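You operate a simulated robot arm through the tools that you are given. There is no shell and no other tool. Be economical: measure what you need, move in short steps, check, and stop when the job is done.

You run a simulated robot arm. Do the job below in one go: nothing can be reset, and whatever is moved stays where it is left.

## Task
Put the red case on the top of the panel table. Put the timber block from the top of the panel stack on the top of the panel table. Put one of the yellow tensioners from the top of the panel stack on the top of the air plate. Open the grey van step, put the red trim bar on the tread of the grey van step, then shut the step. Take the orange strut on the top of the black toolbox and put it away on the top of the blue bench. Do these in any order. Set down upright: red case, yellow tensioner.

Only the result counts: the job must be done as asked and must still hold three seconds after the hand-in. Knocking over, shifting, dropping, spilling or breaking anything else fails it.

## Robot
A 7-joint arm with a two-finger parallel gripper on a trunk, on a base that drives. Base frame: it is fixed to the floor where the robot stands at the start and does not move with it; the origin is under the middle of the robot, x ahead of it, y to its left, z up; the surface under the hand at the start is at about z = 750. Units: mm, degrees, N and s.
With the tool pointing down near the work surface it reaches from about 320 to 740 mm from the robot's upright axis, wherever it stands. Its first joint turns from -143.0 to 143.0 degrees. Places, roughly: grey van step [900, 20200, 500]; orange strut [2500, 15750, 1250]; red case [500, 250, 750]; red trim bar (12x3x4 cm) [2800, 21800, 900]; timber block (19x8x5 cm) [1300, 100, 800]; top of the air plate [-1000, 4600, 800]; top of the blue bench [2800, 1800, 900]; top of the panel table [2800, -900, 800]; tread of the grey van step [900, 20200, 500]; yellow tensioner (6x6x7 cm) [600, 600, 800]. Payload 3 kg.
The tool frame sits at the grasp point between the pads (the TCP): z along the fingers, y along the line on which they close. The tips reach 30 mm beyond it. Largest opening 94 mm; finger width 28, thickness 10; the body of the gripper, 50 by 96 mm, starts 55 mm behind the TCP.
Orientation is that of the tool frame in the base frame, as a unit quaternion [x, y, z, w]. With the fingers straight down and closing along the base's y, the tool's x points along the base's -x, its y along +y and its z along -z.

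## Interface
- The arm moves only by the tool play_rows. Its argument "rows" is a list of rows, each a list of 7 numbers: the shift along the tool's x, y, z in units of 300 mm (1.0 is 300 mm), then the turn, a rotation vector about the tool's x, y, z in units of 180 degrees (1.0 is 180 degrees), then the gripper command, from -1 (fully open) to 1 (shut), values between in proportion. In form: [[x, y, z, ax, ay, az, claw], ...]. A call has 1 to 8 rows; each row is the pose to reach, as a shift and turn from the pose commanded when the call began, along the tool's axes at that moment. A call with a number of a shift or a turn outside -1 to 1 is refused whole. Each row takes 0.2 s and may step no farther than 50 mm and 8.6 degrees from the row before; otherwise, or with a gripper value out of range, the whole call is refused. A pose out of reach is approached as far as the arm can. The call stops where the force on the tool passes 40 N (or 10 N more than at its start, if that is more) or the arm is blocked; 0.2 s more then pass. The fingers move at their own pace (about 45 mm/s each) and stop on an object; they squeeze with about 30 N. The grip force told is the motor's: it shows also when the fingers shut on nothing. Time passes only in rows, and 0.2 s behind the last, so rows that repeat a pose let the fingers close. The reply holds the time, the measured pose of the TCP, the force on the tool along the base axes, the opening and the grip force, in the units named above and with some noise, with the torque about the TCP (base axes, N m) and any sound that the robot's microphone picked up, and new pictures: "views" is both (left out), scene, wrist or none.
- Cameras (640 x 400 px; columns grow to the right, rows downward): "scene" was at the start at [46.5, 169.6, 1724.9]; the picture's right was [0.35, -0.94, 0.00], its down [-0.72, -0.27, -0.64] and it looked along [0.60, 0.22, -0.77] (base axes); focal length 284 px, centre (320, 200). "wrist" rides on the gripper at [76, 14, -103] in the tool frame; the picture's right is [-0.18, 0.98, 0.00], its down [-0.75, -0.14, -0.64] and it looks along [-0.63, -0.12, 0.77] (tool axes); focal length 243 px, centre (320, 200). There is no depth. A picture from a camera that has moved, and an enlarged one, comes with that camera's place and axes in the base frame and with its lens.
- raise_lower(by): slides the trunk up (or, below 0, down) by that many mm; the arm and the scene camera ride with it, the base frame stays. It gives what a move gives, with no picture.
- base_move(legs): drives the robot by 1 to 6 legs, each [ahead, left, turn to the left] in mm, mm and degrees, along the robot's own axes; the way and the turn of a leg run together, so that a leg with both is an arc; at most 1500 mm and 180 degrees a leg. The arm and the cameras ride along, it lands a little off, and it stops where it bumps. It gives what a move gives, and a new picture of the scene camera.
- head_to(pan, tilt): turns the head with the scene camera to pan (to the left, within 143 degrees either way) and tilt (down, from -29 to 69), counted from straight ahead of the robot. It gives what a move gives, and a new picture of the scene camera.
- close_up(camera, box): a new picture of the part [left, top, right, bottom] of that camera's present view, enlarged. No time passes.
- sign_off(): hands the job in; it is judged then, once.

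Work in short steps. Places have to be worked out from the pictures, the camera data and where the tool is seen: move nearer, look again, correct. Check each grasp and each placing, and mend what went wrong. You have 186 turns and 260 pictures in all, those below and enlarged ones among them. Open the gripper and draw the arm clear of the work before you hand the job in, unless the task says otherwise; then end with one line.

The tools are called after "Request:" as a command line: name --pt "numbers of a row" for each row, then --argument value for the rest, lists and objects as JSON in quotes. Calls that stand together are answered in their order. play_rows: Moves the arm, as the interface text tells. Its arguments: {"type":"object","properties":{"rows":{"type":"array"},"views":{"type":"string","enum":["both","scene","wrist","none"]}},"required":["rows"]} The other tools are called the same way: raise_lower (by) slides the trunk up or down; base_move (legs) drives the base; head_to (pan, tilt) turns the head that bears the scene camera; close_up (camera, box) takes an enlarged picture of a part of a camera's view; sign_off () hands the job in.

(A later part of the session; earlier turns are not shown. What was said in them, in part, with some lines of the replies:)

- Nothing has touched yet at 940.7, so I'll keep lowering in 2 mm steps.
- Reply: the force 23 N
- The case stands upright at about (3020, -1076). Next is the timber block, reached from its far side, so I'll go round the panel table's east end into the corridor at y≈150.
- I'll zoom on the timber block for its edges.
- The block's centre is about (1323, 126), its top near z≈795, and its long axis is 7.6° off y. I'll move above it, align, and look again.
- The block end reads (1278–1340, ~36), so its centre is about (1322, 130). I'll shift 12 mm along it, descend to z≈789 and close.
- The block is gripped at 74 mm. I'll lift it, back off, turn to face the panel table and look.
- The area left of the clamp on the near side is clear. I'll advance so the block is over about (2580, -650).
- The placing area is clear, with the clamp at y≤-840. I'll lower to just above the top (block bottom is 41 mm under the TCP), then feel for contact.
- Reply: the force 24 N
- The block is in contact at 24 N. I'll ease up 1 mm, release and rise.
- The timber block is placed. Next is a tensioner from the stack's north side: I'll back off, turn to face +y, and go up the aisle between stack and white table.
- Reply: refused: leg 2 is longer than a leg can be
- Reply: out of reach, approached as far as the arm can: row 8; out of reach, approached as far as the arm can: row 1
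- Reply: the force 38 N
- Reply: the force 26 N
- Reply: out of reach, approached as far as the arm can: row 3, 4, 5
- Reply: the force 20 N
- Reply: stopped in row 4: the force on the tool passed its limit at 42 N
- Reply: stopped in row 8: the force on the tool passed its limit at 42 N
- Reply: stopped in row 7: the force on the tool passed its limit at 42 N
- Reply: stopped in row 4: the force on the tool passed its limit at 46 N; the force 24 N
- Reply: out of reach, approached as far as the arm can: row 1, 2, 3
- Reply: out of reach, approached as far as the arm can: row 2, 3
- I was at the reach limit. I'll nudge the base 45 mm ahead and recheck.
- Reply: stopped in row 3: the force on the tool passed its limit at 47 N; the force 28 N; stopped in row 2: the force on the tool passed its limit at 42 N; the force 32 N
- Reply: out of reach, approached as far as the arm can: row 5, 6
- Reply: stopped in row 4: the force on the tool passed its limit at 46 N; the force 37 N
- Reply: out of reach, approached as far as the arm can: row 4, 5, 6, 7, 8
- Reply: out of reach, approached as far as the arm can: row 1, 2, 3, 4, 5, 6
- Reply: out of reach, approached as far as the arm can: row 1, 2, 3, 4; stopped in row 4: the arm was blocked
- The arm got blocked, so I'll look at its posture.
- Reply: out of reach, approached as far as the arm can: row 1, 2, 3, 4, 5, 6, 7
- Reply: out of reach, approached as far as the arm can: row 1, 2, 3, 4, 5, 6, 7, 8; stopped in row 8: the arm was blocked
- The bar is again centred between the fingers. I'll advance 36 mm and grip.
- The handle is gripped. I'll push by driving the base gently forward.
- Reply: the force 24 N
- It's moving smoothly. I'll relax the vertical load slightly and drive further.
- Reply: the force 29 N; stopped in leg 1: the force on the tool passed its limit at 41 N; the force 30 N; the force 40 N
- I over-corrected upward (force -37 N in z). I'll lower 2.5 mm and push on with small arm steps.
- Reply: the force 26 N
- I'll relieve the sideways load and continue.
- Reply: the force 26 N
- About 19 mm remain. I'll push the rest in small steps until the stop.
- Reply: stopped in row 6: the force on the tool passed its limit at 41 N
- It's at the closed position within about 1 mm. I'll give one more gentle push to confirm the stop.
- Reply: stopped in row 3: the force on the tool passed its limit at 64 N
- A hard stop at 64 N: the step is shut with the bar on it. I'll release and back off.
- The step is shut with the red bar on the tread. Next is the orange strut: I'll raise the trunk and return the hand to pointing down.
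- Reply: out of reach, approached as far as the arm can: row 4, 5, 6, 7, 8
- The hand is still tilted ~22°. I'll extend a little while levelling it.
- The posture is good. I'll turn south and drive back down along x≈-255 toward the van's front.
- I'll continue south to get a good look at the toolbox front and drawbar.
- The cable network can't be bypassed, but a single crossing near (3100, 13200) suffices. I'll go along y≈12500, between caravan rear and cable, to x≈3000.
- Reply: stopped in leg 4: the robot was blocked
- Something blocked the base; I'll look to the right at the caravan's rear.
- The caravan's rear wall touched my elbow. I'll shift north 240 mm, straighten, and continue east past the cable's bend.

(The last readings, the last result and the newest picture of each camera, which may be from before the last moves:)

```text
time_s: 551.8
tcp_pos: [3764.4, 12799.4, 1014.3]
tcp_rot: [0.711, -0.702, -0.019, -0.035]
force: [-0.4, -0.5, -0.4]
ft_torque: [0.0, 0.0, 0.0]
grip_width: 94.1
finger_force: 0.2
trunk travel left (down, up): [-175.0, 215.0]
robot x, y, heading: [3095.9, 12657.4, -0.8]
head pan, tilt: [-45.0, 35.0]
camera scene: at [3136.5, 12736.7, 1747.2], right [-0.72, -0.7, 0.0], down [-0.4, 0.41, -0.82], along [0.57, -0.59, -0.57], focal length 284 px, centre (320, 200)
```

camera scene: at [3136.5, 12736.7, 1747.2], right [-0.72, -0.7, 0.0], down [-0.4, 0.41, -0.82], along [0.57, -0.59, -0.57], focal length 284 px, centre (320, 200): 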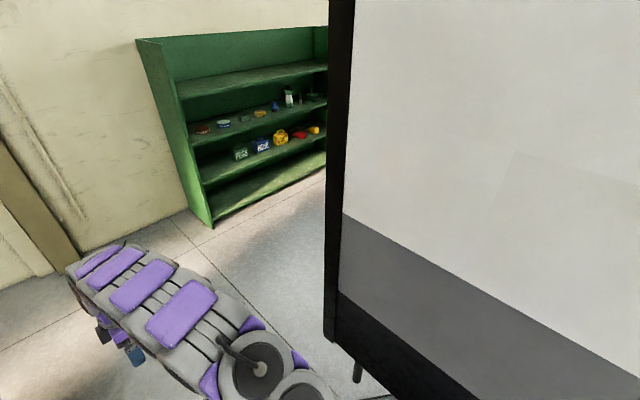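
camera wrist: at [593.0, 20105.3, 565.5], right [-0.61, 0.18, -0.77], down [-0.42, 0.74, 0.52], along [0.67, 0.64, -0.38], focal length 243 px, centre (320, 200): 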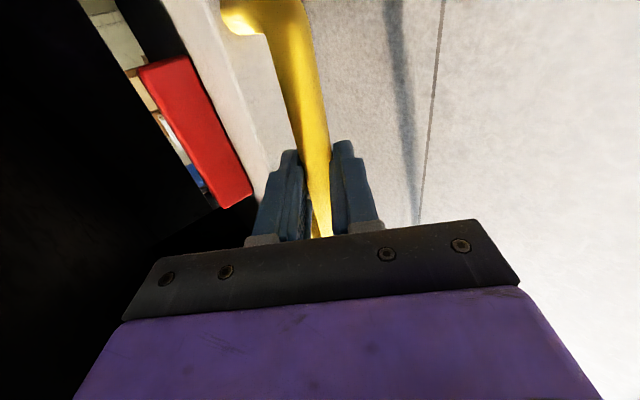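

I'll raise the trunk fully (needed for the toolbox height), turn left to face north, and look.

Request:
raise_lower --by 210

Request:
base_move --legs '[[0, 0, 90.8]]'

Request:
head_to --pan 10 --tilt 35

```text
time_s: 554.0
tcp_pos: [3762.2, 12799.5, 1225.9]
tcp_rot: [0.71, -0.702, -0.019, -0.037]
force: [-0.1, 0.9, -0.3]
ft_torque: [-0.01, 0.0, 0.01]
grip_width: 93.8
finger_force: 0.1
trunk travel left (down, up): [-385.0, 5.0]
robot x, y, heading: [3095.7, 12656.5, -0.9]
head pan, tilt: [-45.0, 35.0]
```

```text
time_s: 558.3
tcp_pos: [2945.2, 13319.7, 1227.1]
tcp_rot: [0.999, 0.014, -0.04, -0.011]
force: [-0.3, -0.3, -0.3]
ft_torque: [0.01, -0.04, -0.04]
grip_width: 93.8
finger_force: 0.0
trunk travel left (down, up): [-385.0, 5.0]
robot x, y, heading: [3096.9, 12659.9, 90.0]
head pan, tilt: [-45.0, 35.0]
camera scene: at [3017.1, 12695.6, 1957.2], right [0.71, -0.71, 0.0], down [-0.4, -0.41, -0.82], along [0.58, 0.58, -0.57], focal length 284 px, centre (320, 200)
```

scene: 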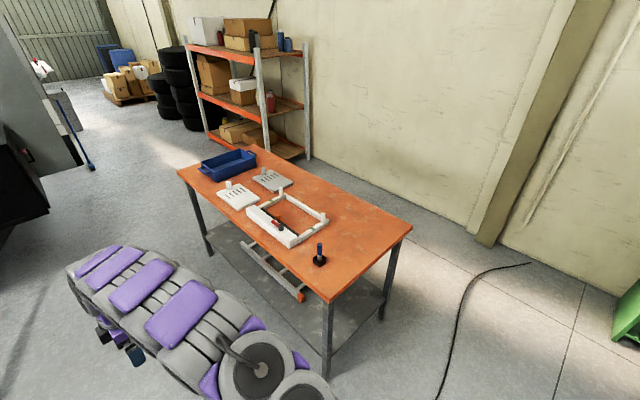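

```text
time_s: 559.5
tcp_pos: [2944.5, 13317.5, 1227.6]
tcp_rot: [0.999, 0.014, -0.04, -0.014]
force: [-0.5, -0.5, -0.3]
ft_torque: [0.0, -0.03, -0.02]
grip_width: 94.1
finger_force: 0.2
trunk travel left (down, up): [-385.0, 5.0]
robot x, y, heading: [3096.3, 12656.0, 90.1]
head pan, tilt: [10.0, 35.0]
camera scene: at [2939.2, 12719.9, 1957.0], right [0.98, 0.17, 0.0], down [0.1, -0.57, -0.82], along [-0.14, 0.8, -0.58], focal length 284 px, centre (320, 200)
```

scene: 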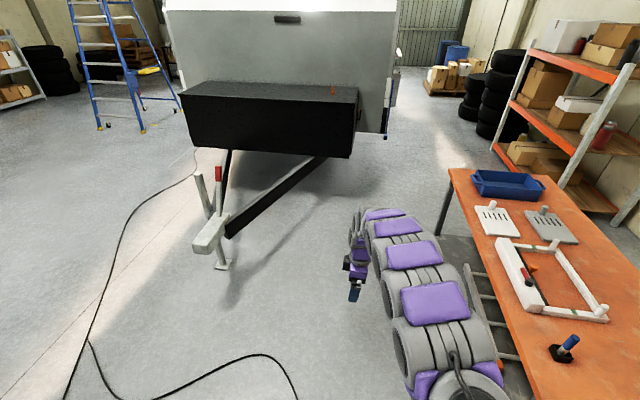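

I'll level the hand and raise it so it clears the toolbox top (≈1200).

Request:
play_rows --pt "0 0 -0.1 -0.004 0.01 0 -1" --pt "0 0 -0.22 -0.0093 0.0254 0 -1" --pt "0 0 -0.35 -0.0093 0.0254 0 -1" --pt "0 0 -0.47 -0.0093 0.0254 0 -1" --pt "0 0 -0.47 -0.0093 0.0254 0 -1" --views "none"

Request:
base_move --legs '[[0, -70, 0], [900, 0, 0], [850, 0, 0]]'

```text
time_s: 560.7
tcp_pos: [2953.5, 13313.5, 1368.4]
tcp_rot: [1.0, 0.014, 0.001, 0.002]
force: [0.7, 0.2, 0.7]
ft_torque: [-0.02, 0.02, 0.01]
grip_width: 94.2
finger_force: 0.1
trunk travel left (down, up): [-385.0, 5.0]
robot x, y, heading: [3098.9, 12660.7, 90.0]
head pan, tilt: [10.0, 35.0]
```

```text
time_s: 570.3
tcp_pos: [3050.4, 15086.8, 1372.4]
tcp_rot: [1.0, 0.015, -0.009, 0.002]
force: [0.5, 0.0, 0.1]
ft_torque: [-0.04, 0.06, 0.0]
grip_width: 93.9
finger_force: 0.2
trunk travel left (down, up): [-385.0, 5.0]
robot x, y, heading: [3167.9, 14433.7, 90.6]
head pan, tilt: [10.0, 35.0]
camera scene: at [3030.5, 14493.6, 1958.6], right [0.98, 0.18, -0.01], down [0.1, -0.57, -0.82], along [-0.16, 0.8, -0.57], focal length 284 px, centre (320, 200)
```

scene: 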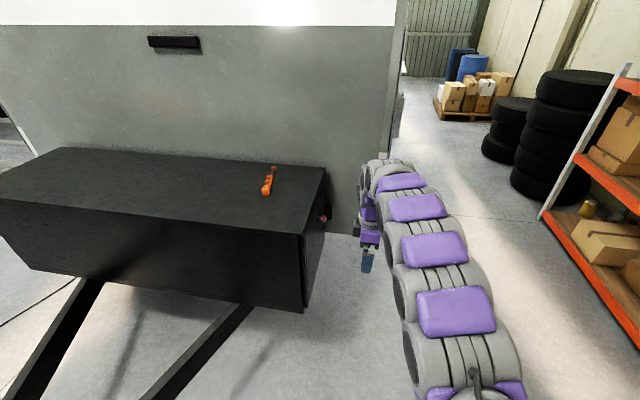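

The crossing went fine, and the strut is in clear view. I'll zoom in.

Request:
close_up --camera "scene" --box '[220, 145, 340, 220]'

```text
5.33 times, centred on (280, 182) of scene
camera zoom: at [3030.5, 14493.6, 1958.6], right [0.98, 0.18, -0.01], down [0.1, -0.57, -0.82], along [-0.16, 0.8, -0.57], focal length 1515 px, centre (533, 293)
```

zoom: 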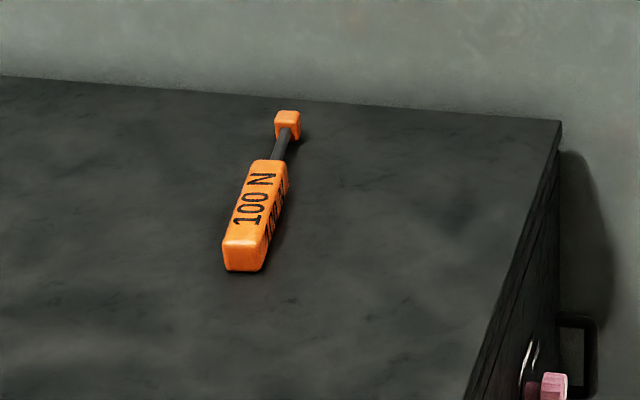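

The strut's orange body centre is at about (2546, 15620), axis about 7° off y. I'll shift left, turn to face west, and back slightly before sidestepping beside the toolbox's east end.

Request:
base_move --legs '[[0, 100, 0], [0, 0, 89.4], [-80, 0, 0]]'

Request:
head_to --pan -10 --tilt 40

```text
time_s: 575.9
tcp_pos: [2496.8, 14329.6, 1375.6]
tcp_rot: [0.707, 0.708, -0.007, 0.005]
force: [0.5, -0.7, 1.5]
ft_torque: [0.07, 0.02, -0.01]
grip_width: 93.9
finger_force: 0.0
trunk travel left (down, up): [-385.0, 5.0]
robot x, y, heading: [3152.2, 14433.7, 178.5]
head pan, tilt: [10.0, 35.0]
camera scene: at [3084.1, 14255.1, 1955.0], right [-0.15, 0.99, 0.01], down [0.57, 0.1, -0.82], along [-0.81, -0.12, -0.58], focal length 284 px, centre (320, 200)
```

scene: 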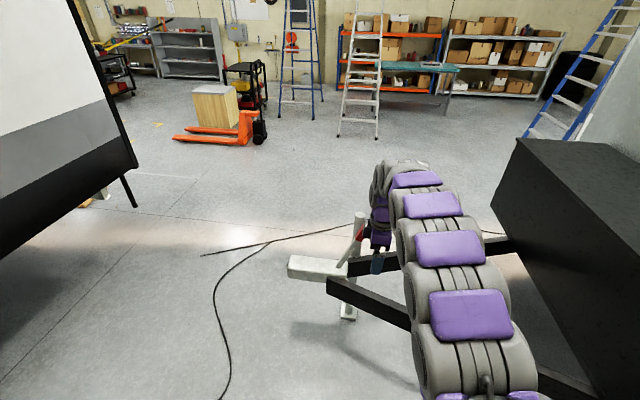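

```text
time_s: 576.7
tcp_pos: [2496.6, 14335.0, 1374.1]
tcp_rot: [0.707, 0.707, -0.01, 0.009]
force: [-0.6, -0.4, 0.2]
ft_torque: [0.01, 0.03, 0.0]
grip_width: 93.9
finger_force: 0.1
trunk travel left (down, up): [-385.0, 5.0]
robot x, y, heading: [3146.6, 14429.2, 179.0]
head pan, tilt: [-10.0, 40.0]
camera scene: at [3083.6, 14265.4, 1946.3], right [0.19, 0.98, 0.02], down [0.63, -0.11, -0.77], along [-0.75, 0.16, -0.64], focal length 284 px, centre (320, 200)
```

scene: 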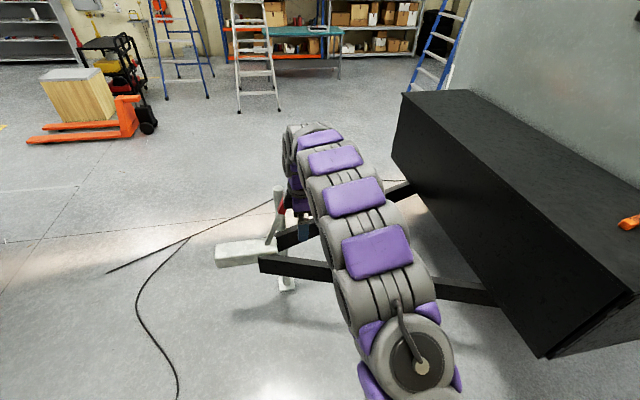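

The hand is above box-top height. I'll sidestep right alongside the toolbox.

Request:
base_move --legs '[[0, 0, 1.0], [0, -600, 0], [0, -520, 0]]'

Request:
play_rows --pt "0 0 0 0 0 0 -1" --views "wrist"

```text
time_s: 583.0
tcp_pos: [2501.9, 15411.4, 1374.6]
tcp_rot: [0.697, 0.717, -0.005, 0.005]
force: [0.4, 0.1, -1.3]
ft_torque: [0.04, 0.03, 0.01]
grip_width: 94.1
finger_force: 0.1
trunk travel left (down, up): [-385.0, 5.0]
robot x, y, heading: [3152.3, 15539.8, -179.8]
head pan, tilt: [-10.0, 40.0]
camera scene: at [3090.5, 15360.5, 1945.3], right [0.17, 0.99, 0.03], down [0.64, -0.09, -0.77], along [-0.75, 0.15, -0.64], focal length 284 px, centre (320, 200)
```

scene: 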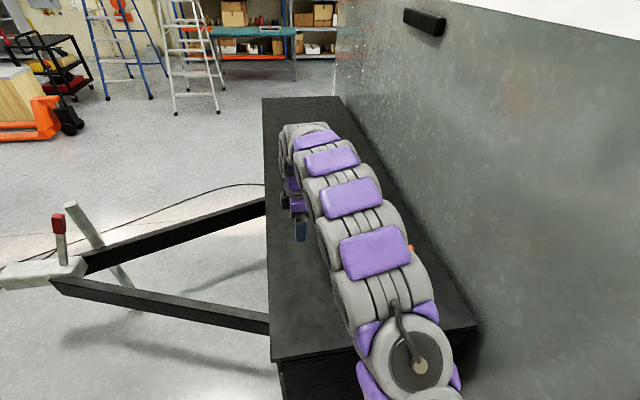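

```text
time_s: 583.6
tcp_pos: [2509.4, 15426.0, 1377.2]
tcp_rot: [0.697, 0.717, -0.01, 0.006]
force: [-0.2, -0.7, 0.2]
ft_torque: [0.06, 0.0, -0.02]
grip_width: 94.3
finger_force: 0.1
trunk travel left (down, up): [-385.0, 5.0]
robot x, y, heading: [3152.4, 15539.4, -179.8]
head pan, tilt: [-10.0, 40.0]
stopped in row 1: the arm was blocked; the commanded pose is now the measured one
camera wrist: at [2520.4, 15505.5, 1477.9], right [0.99, -0.16, 0.0], down [-0.12, -0.74, 0.66], along [-0.1, -0.65, -0.75], focal length 243 px, centre (320, 200)
```

wrist: 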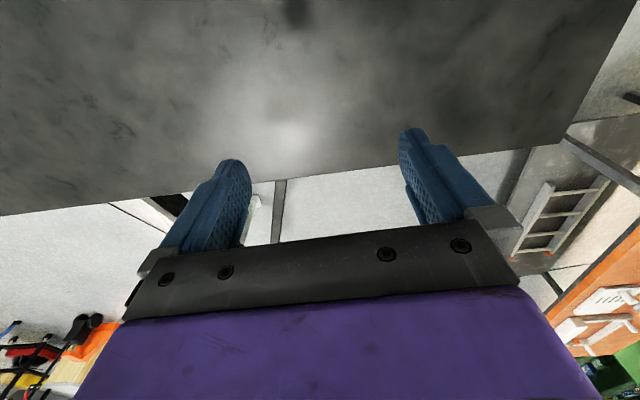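

The arm reports a block. Perhaps an upper link is touching something near the box edge or van wall, so I'll zoom in to see.

Request:
close_up --camera "scene" --box '[260, 180, 580, 400]'

```text
1.82 times, centred on (420, 290) of scene
camera zoom: at [3090.2, 15409.7, 1949.4], right [0.17, 0.99, 0.0], down [0.64, -0.11, -0.76], along [-0.75, 0.13, -0.64], focal length 516 px, centre (138, 36)
```

zoom: 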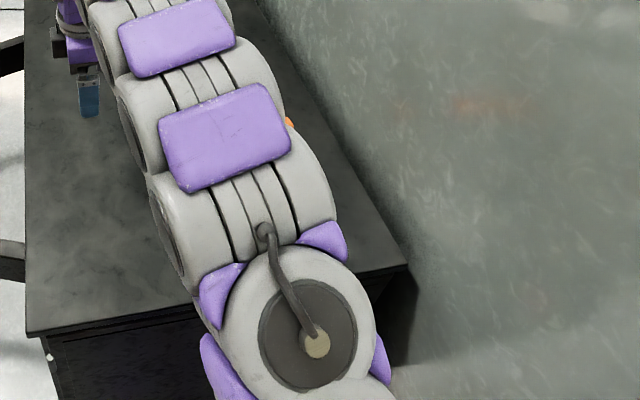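

Nothing obvious; it was probably the settling sway after the base move. I'll move the hand over the strut and look.

Request:
play_rows --pt "0.12 0.03 0 0 0.002 -0.006 -1" --pt "0.24 0.06 0 0 0.004 -0.012 -1" --pt "0.36 0.09 0 -0.001 0.006 -0.018 -1" --pt "0.48 0.12 0 -0.0016 0.0073 -0.025 -1" --pt "0.6 0.14 0 -0.0016 0.0073 -0.0317 -1" --pt "0.66 0.14 0 -0.0016 0.0073 -0.0317 -1" --pt "0.66 0.14 0 -0.0016 0.0073 -0.0317 -1"

```text
time_s: 585.2
tcp_pos: [2544.4, 15665.1, 1371.0]
tcp_rot: [0.663, 0.749, -0.01, 0.007]
force: [-0.2, 0.0, 0.7]
ft_torque: [-0.02, 0.02, -0.02]
grip_width: 94.2
finger_force: 0.1
trunk travel left (down, up): [-385.0, 5.0]
robot x, y, heading: [3148.7, 15541.3, -179.8]
head pan, tilt: [-10.0, 40.0]
camera scene: at [3091.0, 15456.6, 1951.7], right [0.17, 0.99, -0.02], down [0.64, -0.12, -0.76], along [-0.75, 0.12, -0.65], focal length 284 px, centre (320, 200)
camera wrist: at [2549.8, 15745.2, 1471.7], right [1.0, -0.06, 0.0], down [-0.05, -0.75, 0.66], along [-0.04, -0.66, -0.75], focal length 243 px, centre (320, 200)
```

scene: 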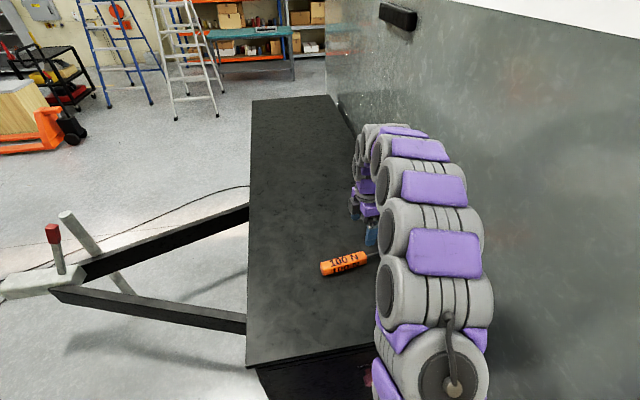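
wrist: 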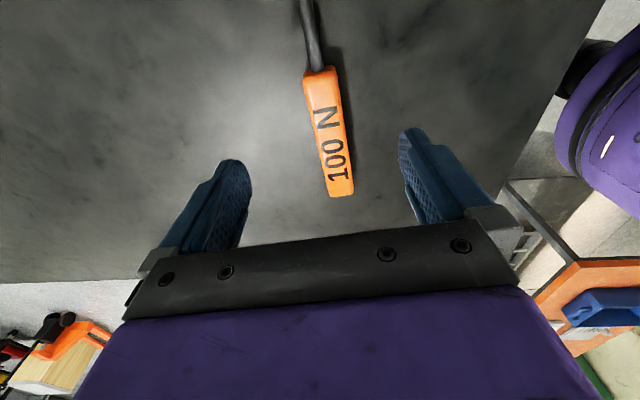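

The strut body runs (2563, 15550)→(2546, 15682). I'll centre over it and descend to z≈1300, then recheck.

Request:
play_rows --pt "-0.08 0.01 0.05 0 0.003 0 -1" --pt "-0.153 0.015 0.12 -0.002 0.0075 0 -1" --pt "-0.153 0.015 0.2 -0.002 0.0075 0 -1" --pt "-0.153 0.015 0.237 -0.002 0.0075 0 -1" --pt "-0.153 0.015 0.237 -0.002 0.0075 0 -1" --views "wrist"

```text
time_s: 586.4
tcp_pos: [2556.1, 15573.4, 1303.4]
tcp_rot: [0.661, 0.75, 0.012, -0.008]
force: [0.2, -0.5, 0.4]
ft_torque: [0.04, 0.01, 0.0]
grip_width: 94.0
finger_force: 0.1
trunk travel left (down, up): [-385.0, 5.0]
robot x, y, heading: [3150.3, 15533.2, -179.8]
head pan, tilt: [-10.0, 40.0]
camera wrist: at [2559.9, 15648.9, 1407.3], right [1.0, -0.06, 0.0], down [-0.05, -0.78, 0.62], along [-0.03, -0.62, -0.78], focal length 243 px, centre (320, 200)
```

wrist: 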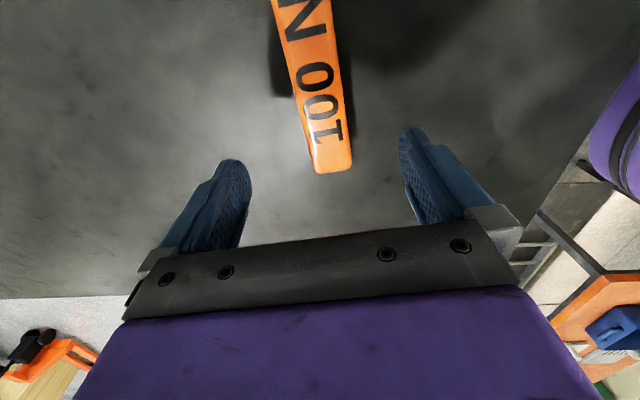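

The readings sway by ±45 mm, as if the body is still rocking. I'll hold still to let it settle.

Request:
play_rows --pt "0 0 0 0 0 0 -1" --pt "0 0 0 0 0 0 -1" --pt "0 0 0 0 0 0 -1" --pt "0 0 0 0 0 0 -1" --pt "0 0 0 0 0 0 -1" --pt "0 0 0 0 0 0 -1" --pt "0 0 0 0 0 0 -1" --pt "0 0 0 0 0 0 -1" --views "none"

Request:
play_rows --pt "0 0 0 0 0 0 -1" --pt "0 0 0 0 0 0 -1" --pt "0 0 0 0 0 0 -1" --pt "0 0 0 0 0 0 -1" --pt "0 0 0 0 0 0 -1" --pt "0 0 0 0 0 0 -1" --pt "0 0 0 0 0 0 -1" --views "wrist"

```text
time_s: 588.2
tcp_pos: [2555.3, 15578.1, 1303.3]
tcp_rot: [0.661, 0.751, 0.01, -0.006]
force: [0.3, -0.4, 0.6]
ft_torque: [0.03, 0.01, 0.01]
grip_width: 94.2
finger_force: 0.0
trunk travel left (down, up): [-385.0, 5.0]
robot x, y, heading: [3151.6, 15538.2, -179.7]
head pan, tilt: [-10.0, 40.0]
```

```text
time_s: 589.8
tcp_pos: [2555.2, 15598.2, 1303.1]
tcp_rot: [0.661, 0.751, 0.006, -0.004]
force: [-0.6, -0.6, 0.0]
ft_torque: [-0.02, 0.03, 0.02]
grip_width: 94.1
finger_force: 0.0
trunk travel left (down, up): [-385.0, 5.0]
robot x, y, heading: [3152.3, 15541.9, -179.9]
head pan, tilt: [-10.0, 40.0]
camera wrist: at [2559.7, 15675.0, 1405.6], right [1.0, -0.06, 0.0], down [-0.05, -0.77, 0.63], along [-0.04, -0.63, -0.77], focal length 243 px, centre (320, 200)
```

wrist: 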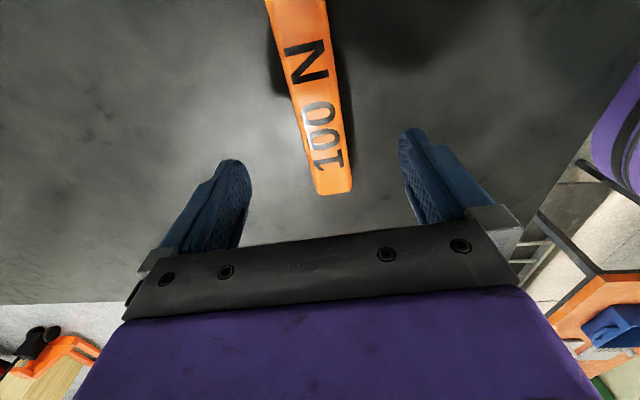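

It's slowly settling. The x-alignment is good and the position along the strut isn't critical, so I'll descend to z≈1250 and check.

Request:
play_rows --pt "0 0 0.04 0 0 0 -1" --pt "0 0 0.08 0 0 0 -1" --pt "0 0 0.12 0 0 0 -1" --pt "0 0 0.16 0 0 0 -1" --pt "0 0 0.178 0 0 0 -1" --pt "0 0 0.178 0 0 0 -1" --pt "0 0 0.178 0 0 0 -1" --views "wrist"

```text
time_s: 591.4
tcp_pos: [2555.4, 15610.6, 1247.5]
tcp_rot: [0.662, 0.75, 0.003, -0.001]
force: [-0.4, 1.1, 0.6]
ft_torque: [0.01, 0.01, -0.02]
grip_width: 93.9
finger_force: 0.0
trunk travel left (down, up): [-385.0, 5.0]
robot x, y, heading: [3152.2, 15542.8, -179.6]
head pan, tilt: [-10.0, 40.0]
camera wrist: at [2559.3, 15688.1, 1350.2], right [1.0, -0.06, 0.0], down [-0.05, -0.77, 0.64], along [-0.04, -0.64, -0.77], focal length 243 px, centre (320, 200)
```

wrist: 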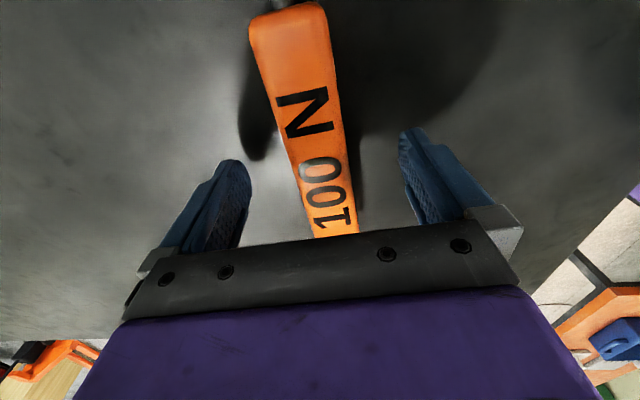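

It's nicely between the fingers. I'll lower in small steps, watching for contact with the box top.

Request:
play_rows --pt "0 0 0.01 0 0 0 -1" --pt "0 0 0.02 0 0 0 -1" --pt "0 0 0.03 0 0 0 -1" --pt "0 0 0.038 0 0 0 -1" --pt "0 0 0.046 0 0 0 -1" --views "wrist"

```text
time_s: 592.6
tcp_pos: [2553.4, 15596.6, 1233.6]
tcp_rot: [0.661, 0.75, 0.006, -0.003]
force: [0.5, 0.1, 0.1]
ft_torque: [0.0, 0.02, -0.03]
grip_width: 94.0
finger_force: 0.1
trunk travel left (down, up): [-385.0, 5.0]
robot x, y, heading: [3148.3, 15541.6, -179.6]
head pan, tilt: [-10.0, 40.0]
camera wrist: at [2558.9, 15672.8, 1337.9], right [1.0, -0.06, 0.0], down [-0.05, -0.77, 0.63], along [-0.04, -0.63, -0.78], focal length 243 px, centre (320, 200)
```

wrist: 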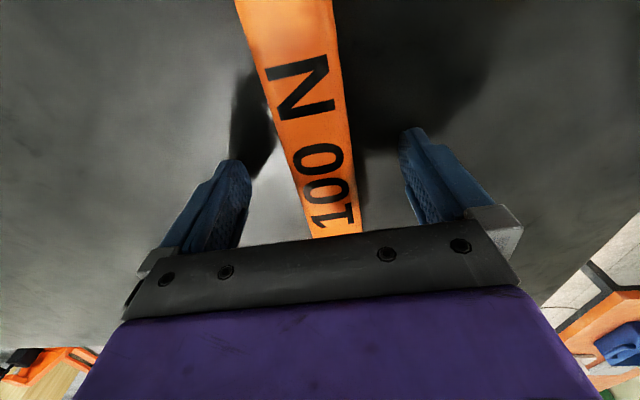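

The finger shadows meet the tips, so I'm almost on the box top. I'll close on the body here.

Request:
play_rows --pt "0 0 0 0 0 0 -0.4" --pt "0 0 0 0 0 0 0" --pt "0 0 0 0 0 0 0.4" --pt "0 0 0 0 0 0 1" --pt "0 0 0 0 0 0 1" --pt "0 0 0 0 0 0 1" --pt "0 0 0 0 0 0 1" --views "wrist"

```text
time_s: 594.2
tcp_pos: [2553.3, 15600.6, 1234.4]
tcp_rot: [0.661, 0.75, 0.005, -0.002]
force: [0.1, -0.3, -0.8]
ft_torque: [-0.16, -0.05, 0.0]
grip_width: 38.3
finger_force: 30.2
trunk travel left (down, up): [-385.0, 5.0]
robot x, y, heading: [3150.2, 15541.4, -179.4]
head pan, tilt: [-10.0, 40.0]
camera wrist: at [2558.9, 15678.6, 1337.4], right [1.0, -0.06, 0.0], down [-0.05, -0.77, 0.63], along [-0.04, -0.63, -0.77], focal length 243 px, centre (320, 200)
```

wrist: 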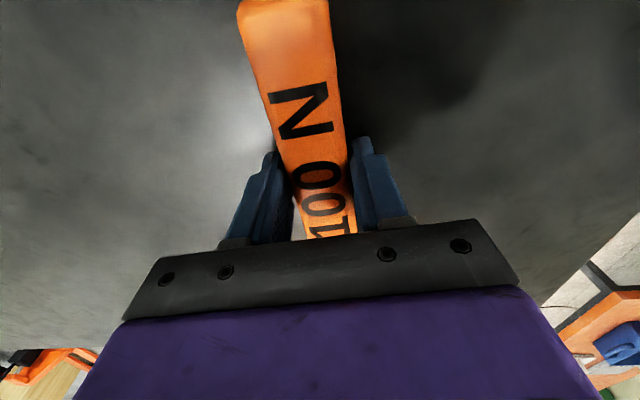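

The strut is gripped (38 mm). I'll lift it clear, then sidestep south away from the toolbox, keeping the heading west.

Request:
play_rows --pt "0 0 -0.1 0 0 0 1" --pt "0 0 -0.22 0 0 0 1" --pt "0 0 -0.34 0 0 0 1" --pt "0 0 -0.46 0 0 0 1" --pt "0 0 -0.5 0 0 0 1" --views "wrist"

Request:
base_move --legs '[[0, 600, 0], [0, 520, 0], [40, 0, -0.5]]'

```text
time_s: 595.4
tcp_pos: [2553.6, 15596.8, 1384.8]
tcp_rot: [0.661, 0.751, 0.005, -0.004]
force: [1.2, 1.2, -3.1]
ft_torque: [-0.04, -0.02, -0.02]
grip_width: 37.8
finger_force: 30.2
trunk travel left (down, up): [-385.0, 5.0]
robot x, y, heading: [3146.9, 15539.4, -179.5]
head pan, tilt: [-10.0, 40.0]
camera wrist: at [2558.2, 15674.1, 1487.6], right [1.0, -0.06, 0.0], down [-0.05, -0.77, 0.63], along [-0.04, -0.63, -0.77], focal length 243 px, centre (320, 200)
```

wrist: 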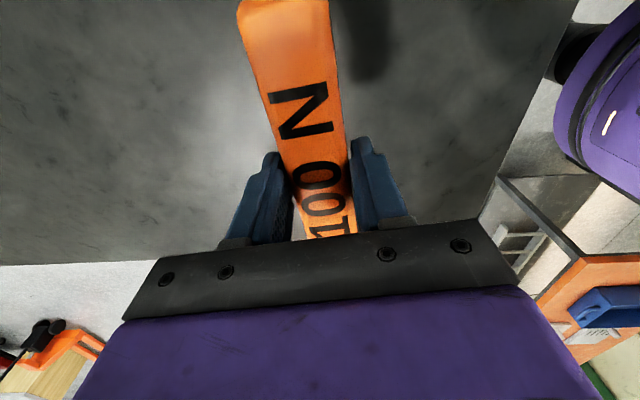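

```text
time_s: 601.8
tcp_pos: [2512.9, 14478.4, 1384.3]
tcp_rot: [0.669, 0.744, 0.012, -0.009]
force: [-1.5, -1.3, -2.3]
ft_torque: [0.04, -0.05, 0.02]
grip_width: 38.0
finger_force: 29.7
trunk travel left (down, up): [-385.0, 5.0]
robot x, y, heading: [3107.1, 14432.9, 179.0]
head pan, tilt: [-10.0, 40.0]
camera scene: at [3048.6, 14277.2, 1947.3], right [0.19, 0.98, 0.02], down [0.63, -0.11, -0.77], along [-0.75, 0.16, -0.64], focal length 284 px, centre (320, 200)
```

scene: 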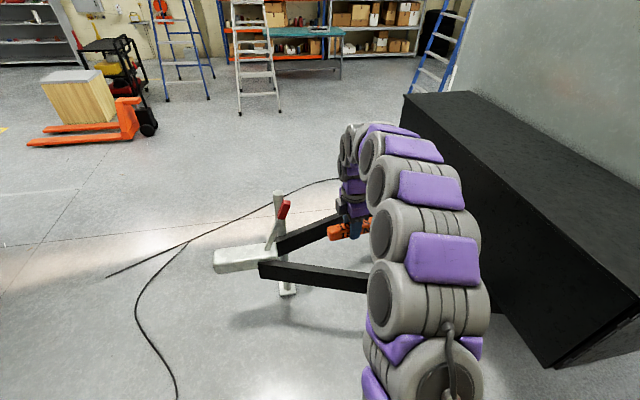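

I'll lower the trunk for stability and continue sidestepping south across the cable to y≈12690.

Request:
raise_lower --by -210

Request:
base_move --legs '[[0, 0, 1], [0, 900, 0], [0, 845, 0]]'

```text
time_s: 604.1
tcp_pos: [2513.8, 14510.2, 1174.2]
tcp_rot: [0.669, 0.743, 0.004, -0.002]
force: [-0.7, -0.5, -1.9]
ft_torque: [-0.07, -0.03, 0.03]
grip_width: 38.0
finger_force: 29.7
trunk travel left (down, up): [-175.0, 215.0]
robot x, y, heading: [3108.8, 14435.6, 178.8]
head pan, tilt: [-10.0, 40.0]
```

```text
time_s: 613.3
tcp_pos: [2523.7, 12746.5, 1173.3]
tcp_rot: [0.657, 0.754, 0.002, -0.001]
force: [0.3, 0.5, -2.4]
ft_torque: [-0.13, 0.02, -0.01]
grip_width: 38.1
finger_force: 30.3
trunk travel left (down, up): [-175.0, 215.0]
robot x, y, heading: [3118.1, 12686.7, -179.2]
head pan, tilt: [-10.0, 40.0]
camera scene: at [3062.8, 12577.8, 1740.7], right [0.16, 0.99, -0.01], down [0.64, -0.11, -0.76], along [-0.75, 0.11, -0.65], focal length 284 px, centre (320, 200)
```

scene: 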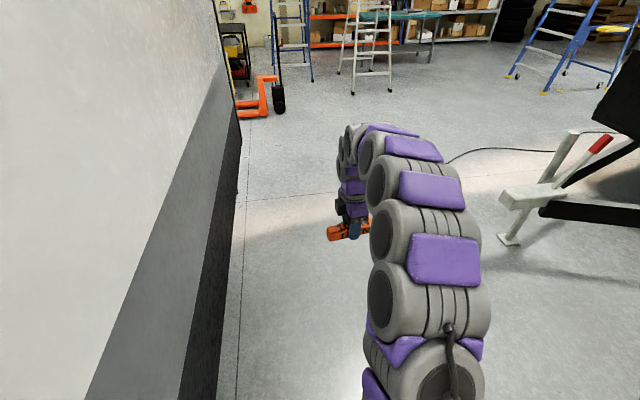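

Clear path west between the caravan wall (y≈12130) and the cable. I'll drive west to x≈-230.

Request:
base_move --legs '[[0, 45, -0.8], [1200, 0, 0], [1100, 0, 0]]'

Request:
base_move --legs '[[1050, 0, 0]]'

```text
time_s: 625.2
tcp_pos: [191.9, 12754.1, 1175.0]
tcp_rot: [0.678, 0.735, 0.005, -0.004]
force: [0.1, -1.2, -2.6]
ft_torque: [-0.07, -0.04, -0.01]
grip_width: 38.2
finger_force: 29.7
trunk travel left (down, up): [-175.0, 215.0]
robot x, y, heading: [781.7, 12672.0, 177.7]
head pan, tilt: [-10.0, 40.0]
camera scene: at [717.8, 12552.9, 1739.7], right [0.21, 0.98, 0.0], down [0.63, -0.14, -0.76], along [-0.75, 0.16, -0.65], focal length 284 px, centre (320, 200)
```

scene: 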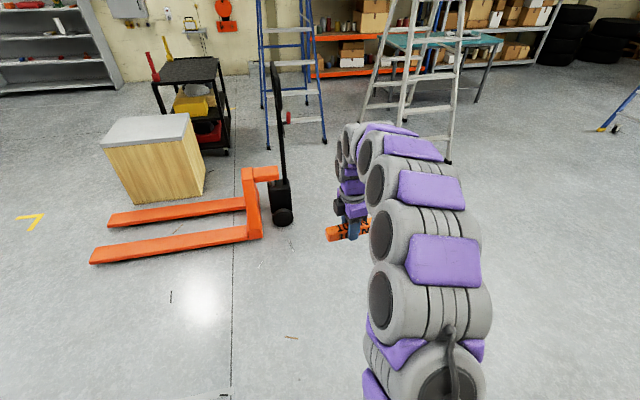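

```text
time_s: 630.6
tcp_pos: [-852.5, 12796.0, 1175.9]
tcp_rot: [0.678, 0.735, 0.005, -0.006]
force: [0.5, 0.2, -1.7]
ft_torque: [-0.01, -0.01, -0.02]
grip_width: 38.0
finger_force: 29.7
trunk travel left (down, up): [-175.0, 215.0]
robot x, y, heading: [-266.6, 12715.4, 177.6]
head pan, tilt: [-10.0, 40.0]
camera scene: at [-329.1, 12595.0, 1739.6], right [0.21, 0.98, 0.0], down [0.63, -0.14, -0.76], along [-0.75, 0.16, -0.65], focal length 284 px, centre (320, 200)
```

scene: 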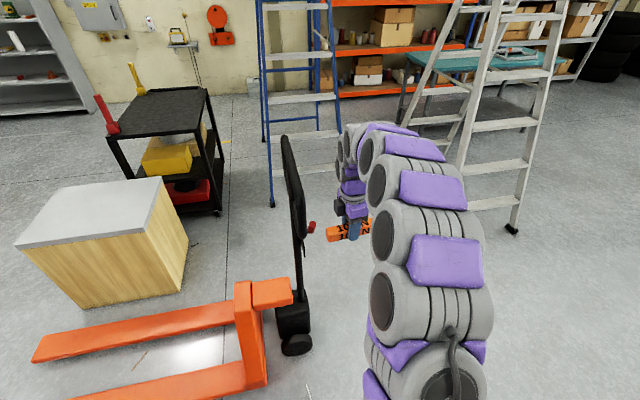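

The pallet-jack handle is about 200 mm beyond the hand. I'll back off east first, then turn left to face south.

Request:
base_move --legs '[[-130, 0, 0], [0, 0, 92.4]]'

Request:
head_to --pan 0 --tilt 25

```text
time_s: 635.9
tcp_pos: [-172.0, 12123.5, 1177.2]
tcp_rot: [-0.076, 0.997, -0.002, -0.008]
force: [0.0, 0.2, -1.7]
ft_torque: [0.0, -0.07, 0.0]
grip_width: 38.3
finger_force: 29.4
trunk travel left (down, up): [-175.0, 215.0]
robot x, y, heading: [-133.2, 12711.4, -88.3]
head pan, tilt: [-10.0, 40.0]
camera scene: at [-7.6, 12658.5, 1739.7], right [-0.99, 0.14, 0.0], down [0.09, 0.64, -0.76], along [-0.11, -0.76, -0.64], focal length 284 px, centre (320, 200)
```

scene: 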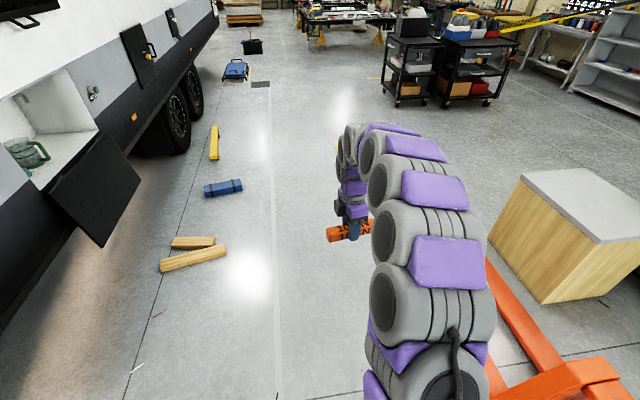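

```text
time_s: 636.7
tcp_pos: [-172.3, 12124.4, 1178.4]
tcp_rot: [-0.076, 0.997, -0.002, -0.008]
force: [0.0, 0.8, -3.3]
ft_torque: [0.01, -0.11, 0.0]
grip_width: 38.0
finger_force: 29.8
trunk travel left (down, up): [-175.0, 215.0]
robot x, y, heading: [-132.1, 12712.1, -88.4]
head pan, tilt: [0.0, 25.0]
camera scene: at [7.4, 12650.4, 1762.9], right [-1.0, -0.03, 0.0], down [-0.01, 0.43, -0.9], along [0.03, -0.9, -0.43], focal length 284 px, centre (320, 200)
```

scene: 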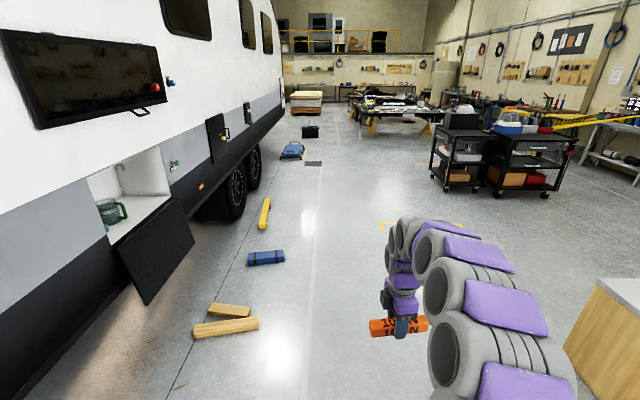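

The aisle is clear at x≈-150. I'll drive south in stages.

Request:
base_move --legs '[[0, -20, -1.6], [1500, 0, 0], [1500, 0, 0], [1500, 0, 0]]'

```text
time_s: 658.2
tcp_pos: [-293.5, 7713.2, 1178.6]
tcp_rot: [-0.047, 0.999, -0.001, -0.008]
force: [0.0, -0.6, -1.8]
ft_torque: [0.01, -0.07, -0.02]
grip_width: 37.9
finger_force: 30.2
trunk travel left (down, up): [-175.0, 215.0]
robot x, y, heading: [-223.2, 8297.1, -91.3]
head pan, tilt: [0.0, 25.0]
camera scene: at [-84.5, 8226.3, 1763.0], right [-1.0, 0.03, 0.0], down [0.01, 0.43, -0.91], along [-0.03, -0.9, -0.43], focal length 284 px, centre (320, 200)
```

scene: 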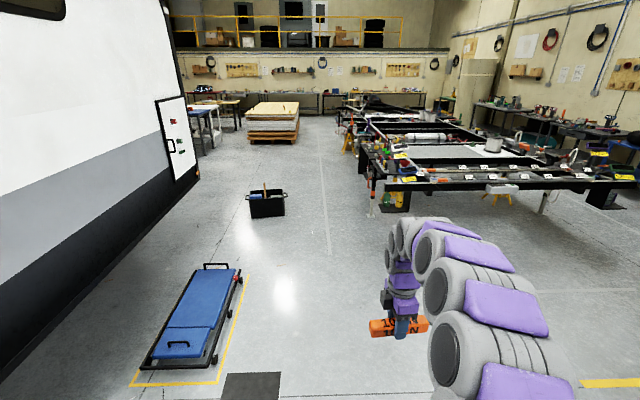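

I'll continue between the bin and the chassis.

Request:
base_move --legs '[[0, 30, 1.3], [1500, 0, 0], [1500, 0, 0], [1500, 0, 0]]'

```text
time_s: 680.4
tcp_pos: [-128.1, 3149.5, 1178.2]
tcp_rot: [-0.078, 0.997, -0.001, -0.008]
force: [0.6, 0.7, -2.5]
ft_torque: [0.03, -0.05, 0.02]
grip_width: 38.2
finger_force: 29.7
trunk travel left (down, up): [-175.0, 215.0]
robot x, y, heading: [-89.8, 3733.4, -88.4]
head pan, tilt: [0.0, 25.0]
camera scene: at [50.6, 3672.5, 1762.9], right [-1.0, -0.03, 0.0], down [-0.01, 0.43, -0.91], along [0.03, -0.9, -0.43], focal length 284 px, centre (320, 200)
```

scene: 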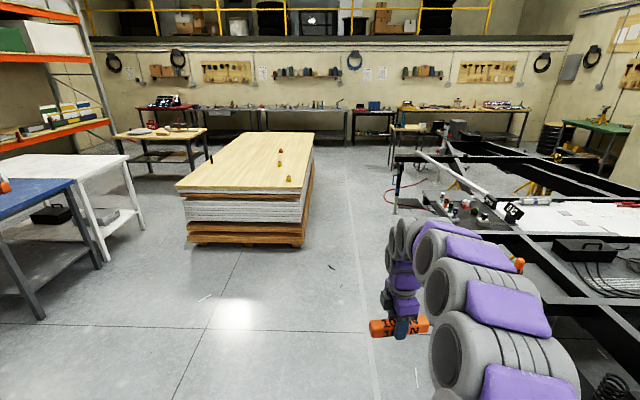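

The blue bench is at left ahead. I'll go to y≈2500, turn east, and approach the bench's west end.

Request:
base_move --legs '[[1230, 0, 0], [0, 0, 88.4], [1450, 0, 0]]'

Request:
head_to --pan -20 --tilt 35

```text
time_s: 697.1
tcp_pos: [1983.7, 2457.6, 1180.2]
tcp_rot: [0.747, -0.664, 0.007, 0.003]
force: [0.4, -0.4, -2.1]
ft_torque: [0.06, 0.02, -0.01]
grip_width: 38.3
finger_force: 29.8
trunk travel left (down, up): [-175.0, 215.0]
robot x, y, heading: [1401.9, 2510.6, -0.3]
head pan, tilt: [0.0, 25.0]
camera scene: at [1469.1, 2654.1, 1762.9], right [0.0, -1.0, 0.0], down [-0.43, 0.0, -0.91], along [0.91, 0.0, -0.43], focal length 284 px, centre (320, 200)
```

scene: 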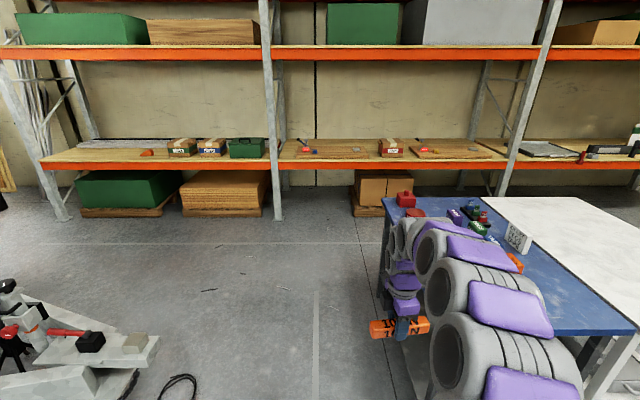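

```text
time_s: 697.9
tcp_pos: [1981.3, 2456.5, 1180.4]
tcp_rot: [0.748, -0.664, 0.008, 0.003]
force: [-0.4, -0.5, -2.2]
ft_torque: [0.06, 0.02, -0.01]
grip_width: 38.2
finger_force: 29.9
trunk travel left (down, up): [-175.0, 215.0]
robot x, y, heading: [1405.1, 2510.9, -0.2]
head pan, tilt: [-20.0, 35.0]
camera scene: at [1459.4, 2624.2, 1747.3], right [-0.34, -0.94, 0.0], down [-0.54, 0.2, -0.82], along [0.77, -0.28, -0.58], focal length 284 px, centre (320, 200)
```

scene: 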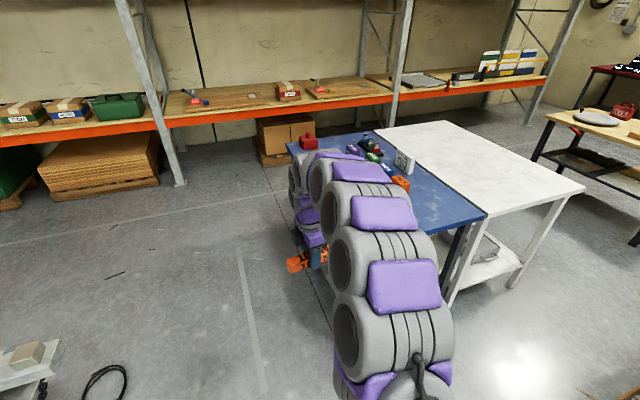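

The bench spans x 2200–3300, y 1510–2195, and its west part looks free. I'll move in front of its west edge and then over it.

Request:
base_move --legs '[[70, 0, 0], [0, -620, 0], [290, 0, 0.3]]'

Request:
play_rows --pt "0 0 0 0 0 0 1" --pt "0 0 0 0 0 0 1" --views "wrist"

```text
time_s: 703.6
tcp_pos: [2339.6, 1836.2, 1180.8]
tcp_rot: [0.747, -0.665, 0.009, 0.003]
force: [0.9, 0.3, -2.5]
ft_torque: [0.03, 0.02, 0.0]
grip_width: 38.1
finger_force: 29.9
trunk travel left (down, up): [-175.0, 215.0]
robot x, y, heading: [1760.8, 1894.2, -0.2]
head pan, tilt: [-20.0, 35.0]
camera scene: at [1818.4, 2003.9, 1747.1], right [-0.35, -0.94, 0.0], down [-0.54, 0.2, -0.82], along [0.77, -0.29, -0.58], focal length 284 px, centre (320, 200)
```

scene: 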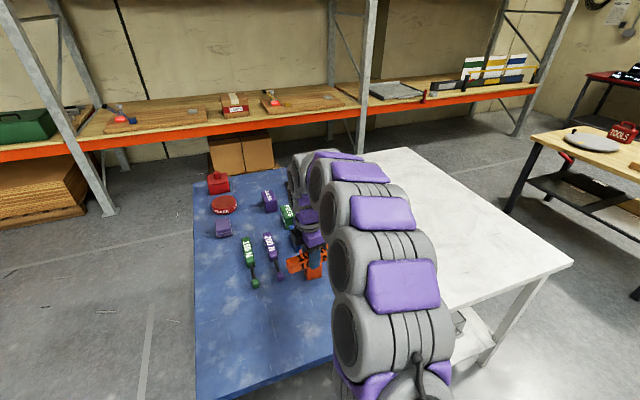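

```text
time_s: 704.2
tcp_pos: [2336.5, 1831.7, 1182.3]
tcp_rot: [0.747, -0.665, 0.008, 0.001]
force: [0.0, -0.5, -2.2]
ft_torque: [0.06, 0.0, -0.01]
grip_width: 38.2
finger_force: 29.8
trunk travel left (down, up): [-175.0, 215.0]
robot x, y, heading: [1757.4, 1886.0, -0.5]
head pan, tilt: [-20.0, 35.0]
camera wrist: at [2330.0, 1756.5, 1285.7], right [-1.0, 0.07, -0.01], down [0.05, 0.77, 0.63], along [0.05, 0.63, -0.78], focal length 243 px, centre (320, 200)
```

wrist: 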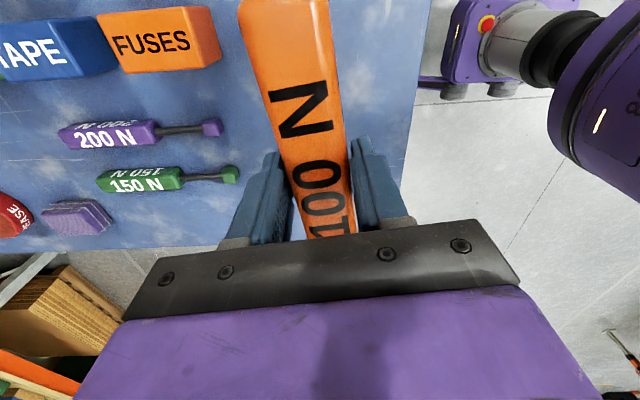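

The spot below is clear: the bench edge is 130 mm to the west and the FUSES box about 100 mm to the east. I'll lower.

Request:
play_rows --pt "0 0 0.13 0 0 0 1" --pt "0 0 0.26 0 0 0 1" --pt "0 0 0.39 0 0 0 1" --pt "0 0 0.52 0 0 0 1" --pt "0 0 0.63 0 0 0 1" --pt "0 0 0.7 0 0 0 1" --pt "0 0 0.7 0 0 0 1" --views "both"

```text
time_s: 705.8
tcp_pos: [2338.7, 1830.6, 970.7]
tcp_rot: [0.747, -0.665, 0.009, 0.003]
force: [-0.8, -0.1, -2.1]
ft_torque: [0.06, 0.01, 0.0]
grip_width: 38.2
finger_force: 30.1
trunk travel left (down, up): [-175.0, 215.0]
robot x, y, heading: [1756.2, 1891.1, -0.4]
head pan, tilt: [-20.0, 35.0]
camera scene: at [1817.5, 2001.8, 1747.3], right [-0.35, -0.94, 0.0], down [-0.54, 0.2, -0.82], along [0.77, -0.29, -0.58], focal length 284 px, centre (320, 200)
camera wrist: at [2331.8, 1755.4, 1075.0], right [-1.0, 0.07, -0.01], down [0.05, 0.78, 0.63], along [0.05, 0.63, -0.78], focal length 243 px, centre (320, 200)
```

scene: 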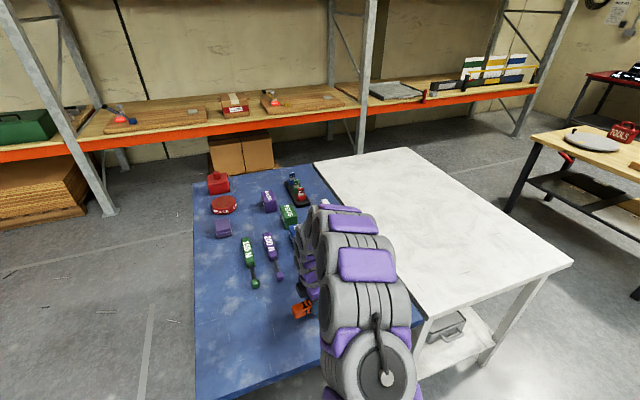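
wrist: 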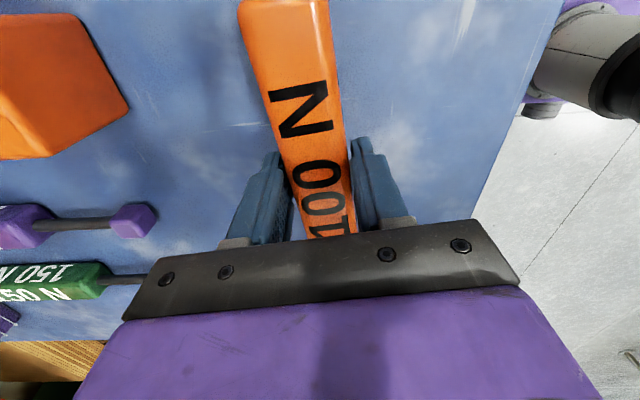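

Still clear around. I'll lower finely to contact.

Request:
play_rows --pt "0 0 0.04 0 0 0 1" --pt "0 0 0.07 0 0 0 1" --pt "0 0 0.085 0 0 0 1" --pt "0 0 0.095 0 0 0 1" --pt "0 0 0.105 0 0 0 1" --pt "0 0 0.115 0 0 0 1" --pt "0 0 0.125 0 0 0 1" --pt "0 0 0.135 0 0 0 1" --views "none"

```text
time_s: 707.6
tcp_pos: [2339.6, 1828.7, 934.1]
tcp_rot: [0.747, -0.665, 0.012, 0.0]
force: [3.2, 0.0, 22.8]
ft_torque: [-0.02, -0.02, -0.02]
grip_width: 38.4
finger_force: 30.1
trunk travel left (down, up): [-175.0, 215.0]
robot x, y, heading: [1756.7, 1890.7, -0.2]
head pan, tilt: [-20.0, 35.0]
```

It's resting on the bench (934, +23 N). I'll release partially and rise.

Request:
play_rows --pt "0 0 -0.004 0 0 0 0.8" --pt "0 0 -0.004 0 0 0 0.2" --pt "0 0 -0.004 0 0 0 -0.4" --pt "0 0 -0.004 0 0 0 -0.4" --pt "0 0 -0.08 0 0 0 -0.4" --pt "0 0 -0.22 0 0 0 -0.4" --pt "0 0 -0.37 0 0 0 -0.4" --pt "0 0 -0.52 0 0 0 -0.4" --views "both"

```text
time_s: 709.4
tcp_pos: [2337.8, 1832.2, 1087.5]
tcp_rot: [0.747, -0.665, 0.01, 0.002]
force: [0.7, 0.4, 0.4]
ft_torque: [0.01, -0.02, -0.02]
grip_width: 65.9
finger_force: 0.1
trunk travel left (down, up): [-175.0, 215.0]
robot x, y, heading: [1758.1, 1891.6, -0.4]
head pan, tilt: [-20.0, 35.0]
camera scene: at [1815.3, 2002.1, 1747.3], right [-0.35, -0.94, 0.0], down [-0.54, 0.2, -0.82], along [0.77, -0.29, -0.57], focal length 284 px, centre (320, 200)
camera wrist: at [2330.1, 1757.0, 1191.7], right [-1.0, 0.07, -0.01], down [0.05, 0.78, 0.63], along [0.05, 0.63, -0.78], focal length 243 px, centre (320, 200)
```

scene: 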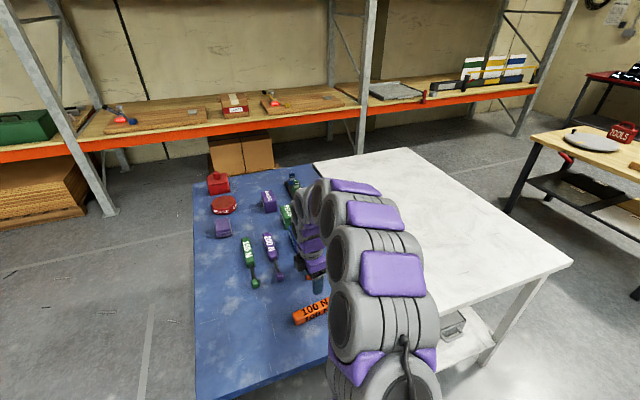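
wrist: 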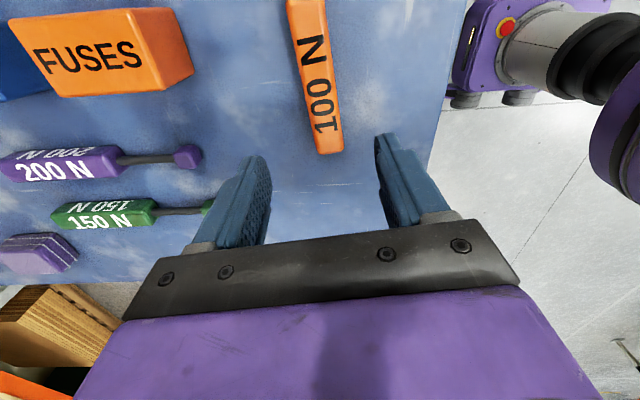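

The strut lies on the bench, and the TOOLS case still stands on the panel table in the background. I'll open the gripper and draw back.

Request:
base_move --legs '[[-280, 0, 0]]'

Request:
play_rows --pt "0 0 -0.1 0 0 0 -1" --pt "0 0 -0.1 0 0 0 -1" --pt "0 0 -0.1 0 0 0 -1" --views "scene"

```text
time_s: 711.4
tcp_pos: [2060.6, 1834.5, 1088.0]
tcp_rot: [0.747, -0.665, 0.01, 0.003]
force: [0.5, -0.8, 0.7]
ft_torque: [0.02, -0.01, 0.04]
grip_width: 65.9
finger_force: 0.0
trunk travel left (down, up): [-175.0, 215.0]
robot x, y, heading: [1479.0, 1895.2, -0.9]
head pan, tilt: [-20.0, 35.0]
camera scene: at [1539.8, 2004.1, 1747.3], right [-0.35, -0.94, 0.0], down [-0.54, 0.2, -0.82], along [0.77, -0.29, -0.57], focal length 284 px, centre (320, 200)
```

scene: 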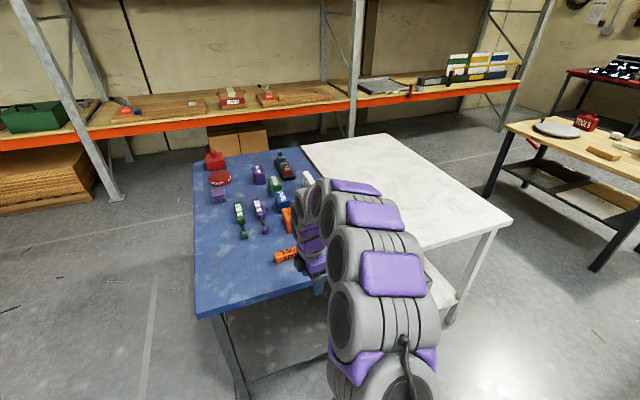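

```text
time_s: 712.1
tcp_pos: [2060.7, 1836.0, 1117.4]
tcp_rot: [0.747, -0.665, 0.01, 0.002]
force: [0.1, -0.1, -0.9]
ft_torque: [0.0, 0.01, 0.03]
grip_width: 93.9
finger_force: 0.0
trunk travel left (down, up): [-175.0, 215.0]
robot x, y, heading: [1484.3, 1889.6, -0.7]
head pan, tilt: [-20.0, 35.0]
camera scene: at [1540.7, 2004.2, 1747.3], right [-0.35, -0.94, 0.0], down [-0.54, 0.2, -0.82], along [0.77, -0.29, -0.58], focal length 284 px, centre (320, 200)
```

scene: 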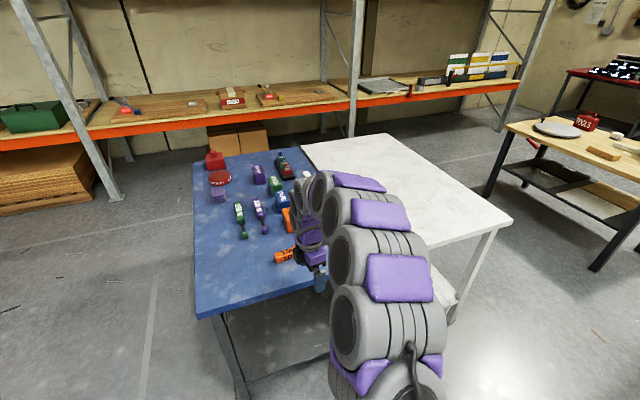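

All five placings look done, the gripper is open and the arm is clear, so I'm handing in.

Request:
sign_off

```text
The job is handed in.
```

I finished all five placings and handed the job in. The red case and timber block are on the panel table, and a yellow tensioner stands upright on the air plate. The red trim bar is on the tread of the shut van step, and the orange strut is on the blue bench. I turned the step's lock knob to FREE to open it and left it there. My elbow touched the first caravan's rear wall once, and I crossed the floor cable twice; I saw nothing move either time.
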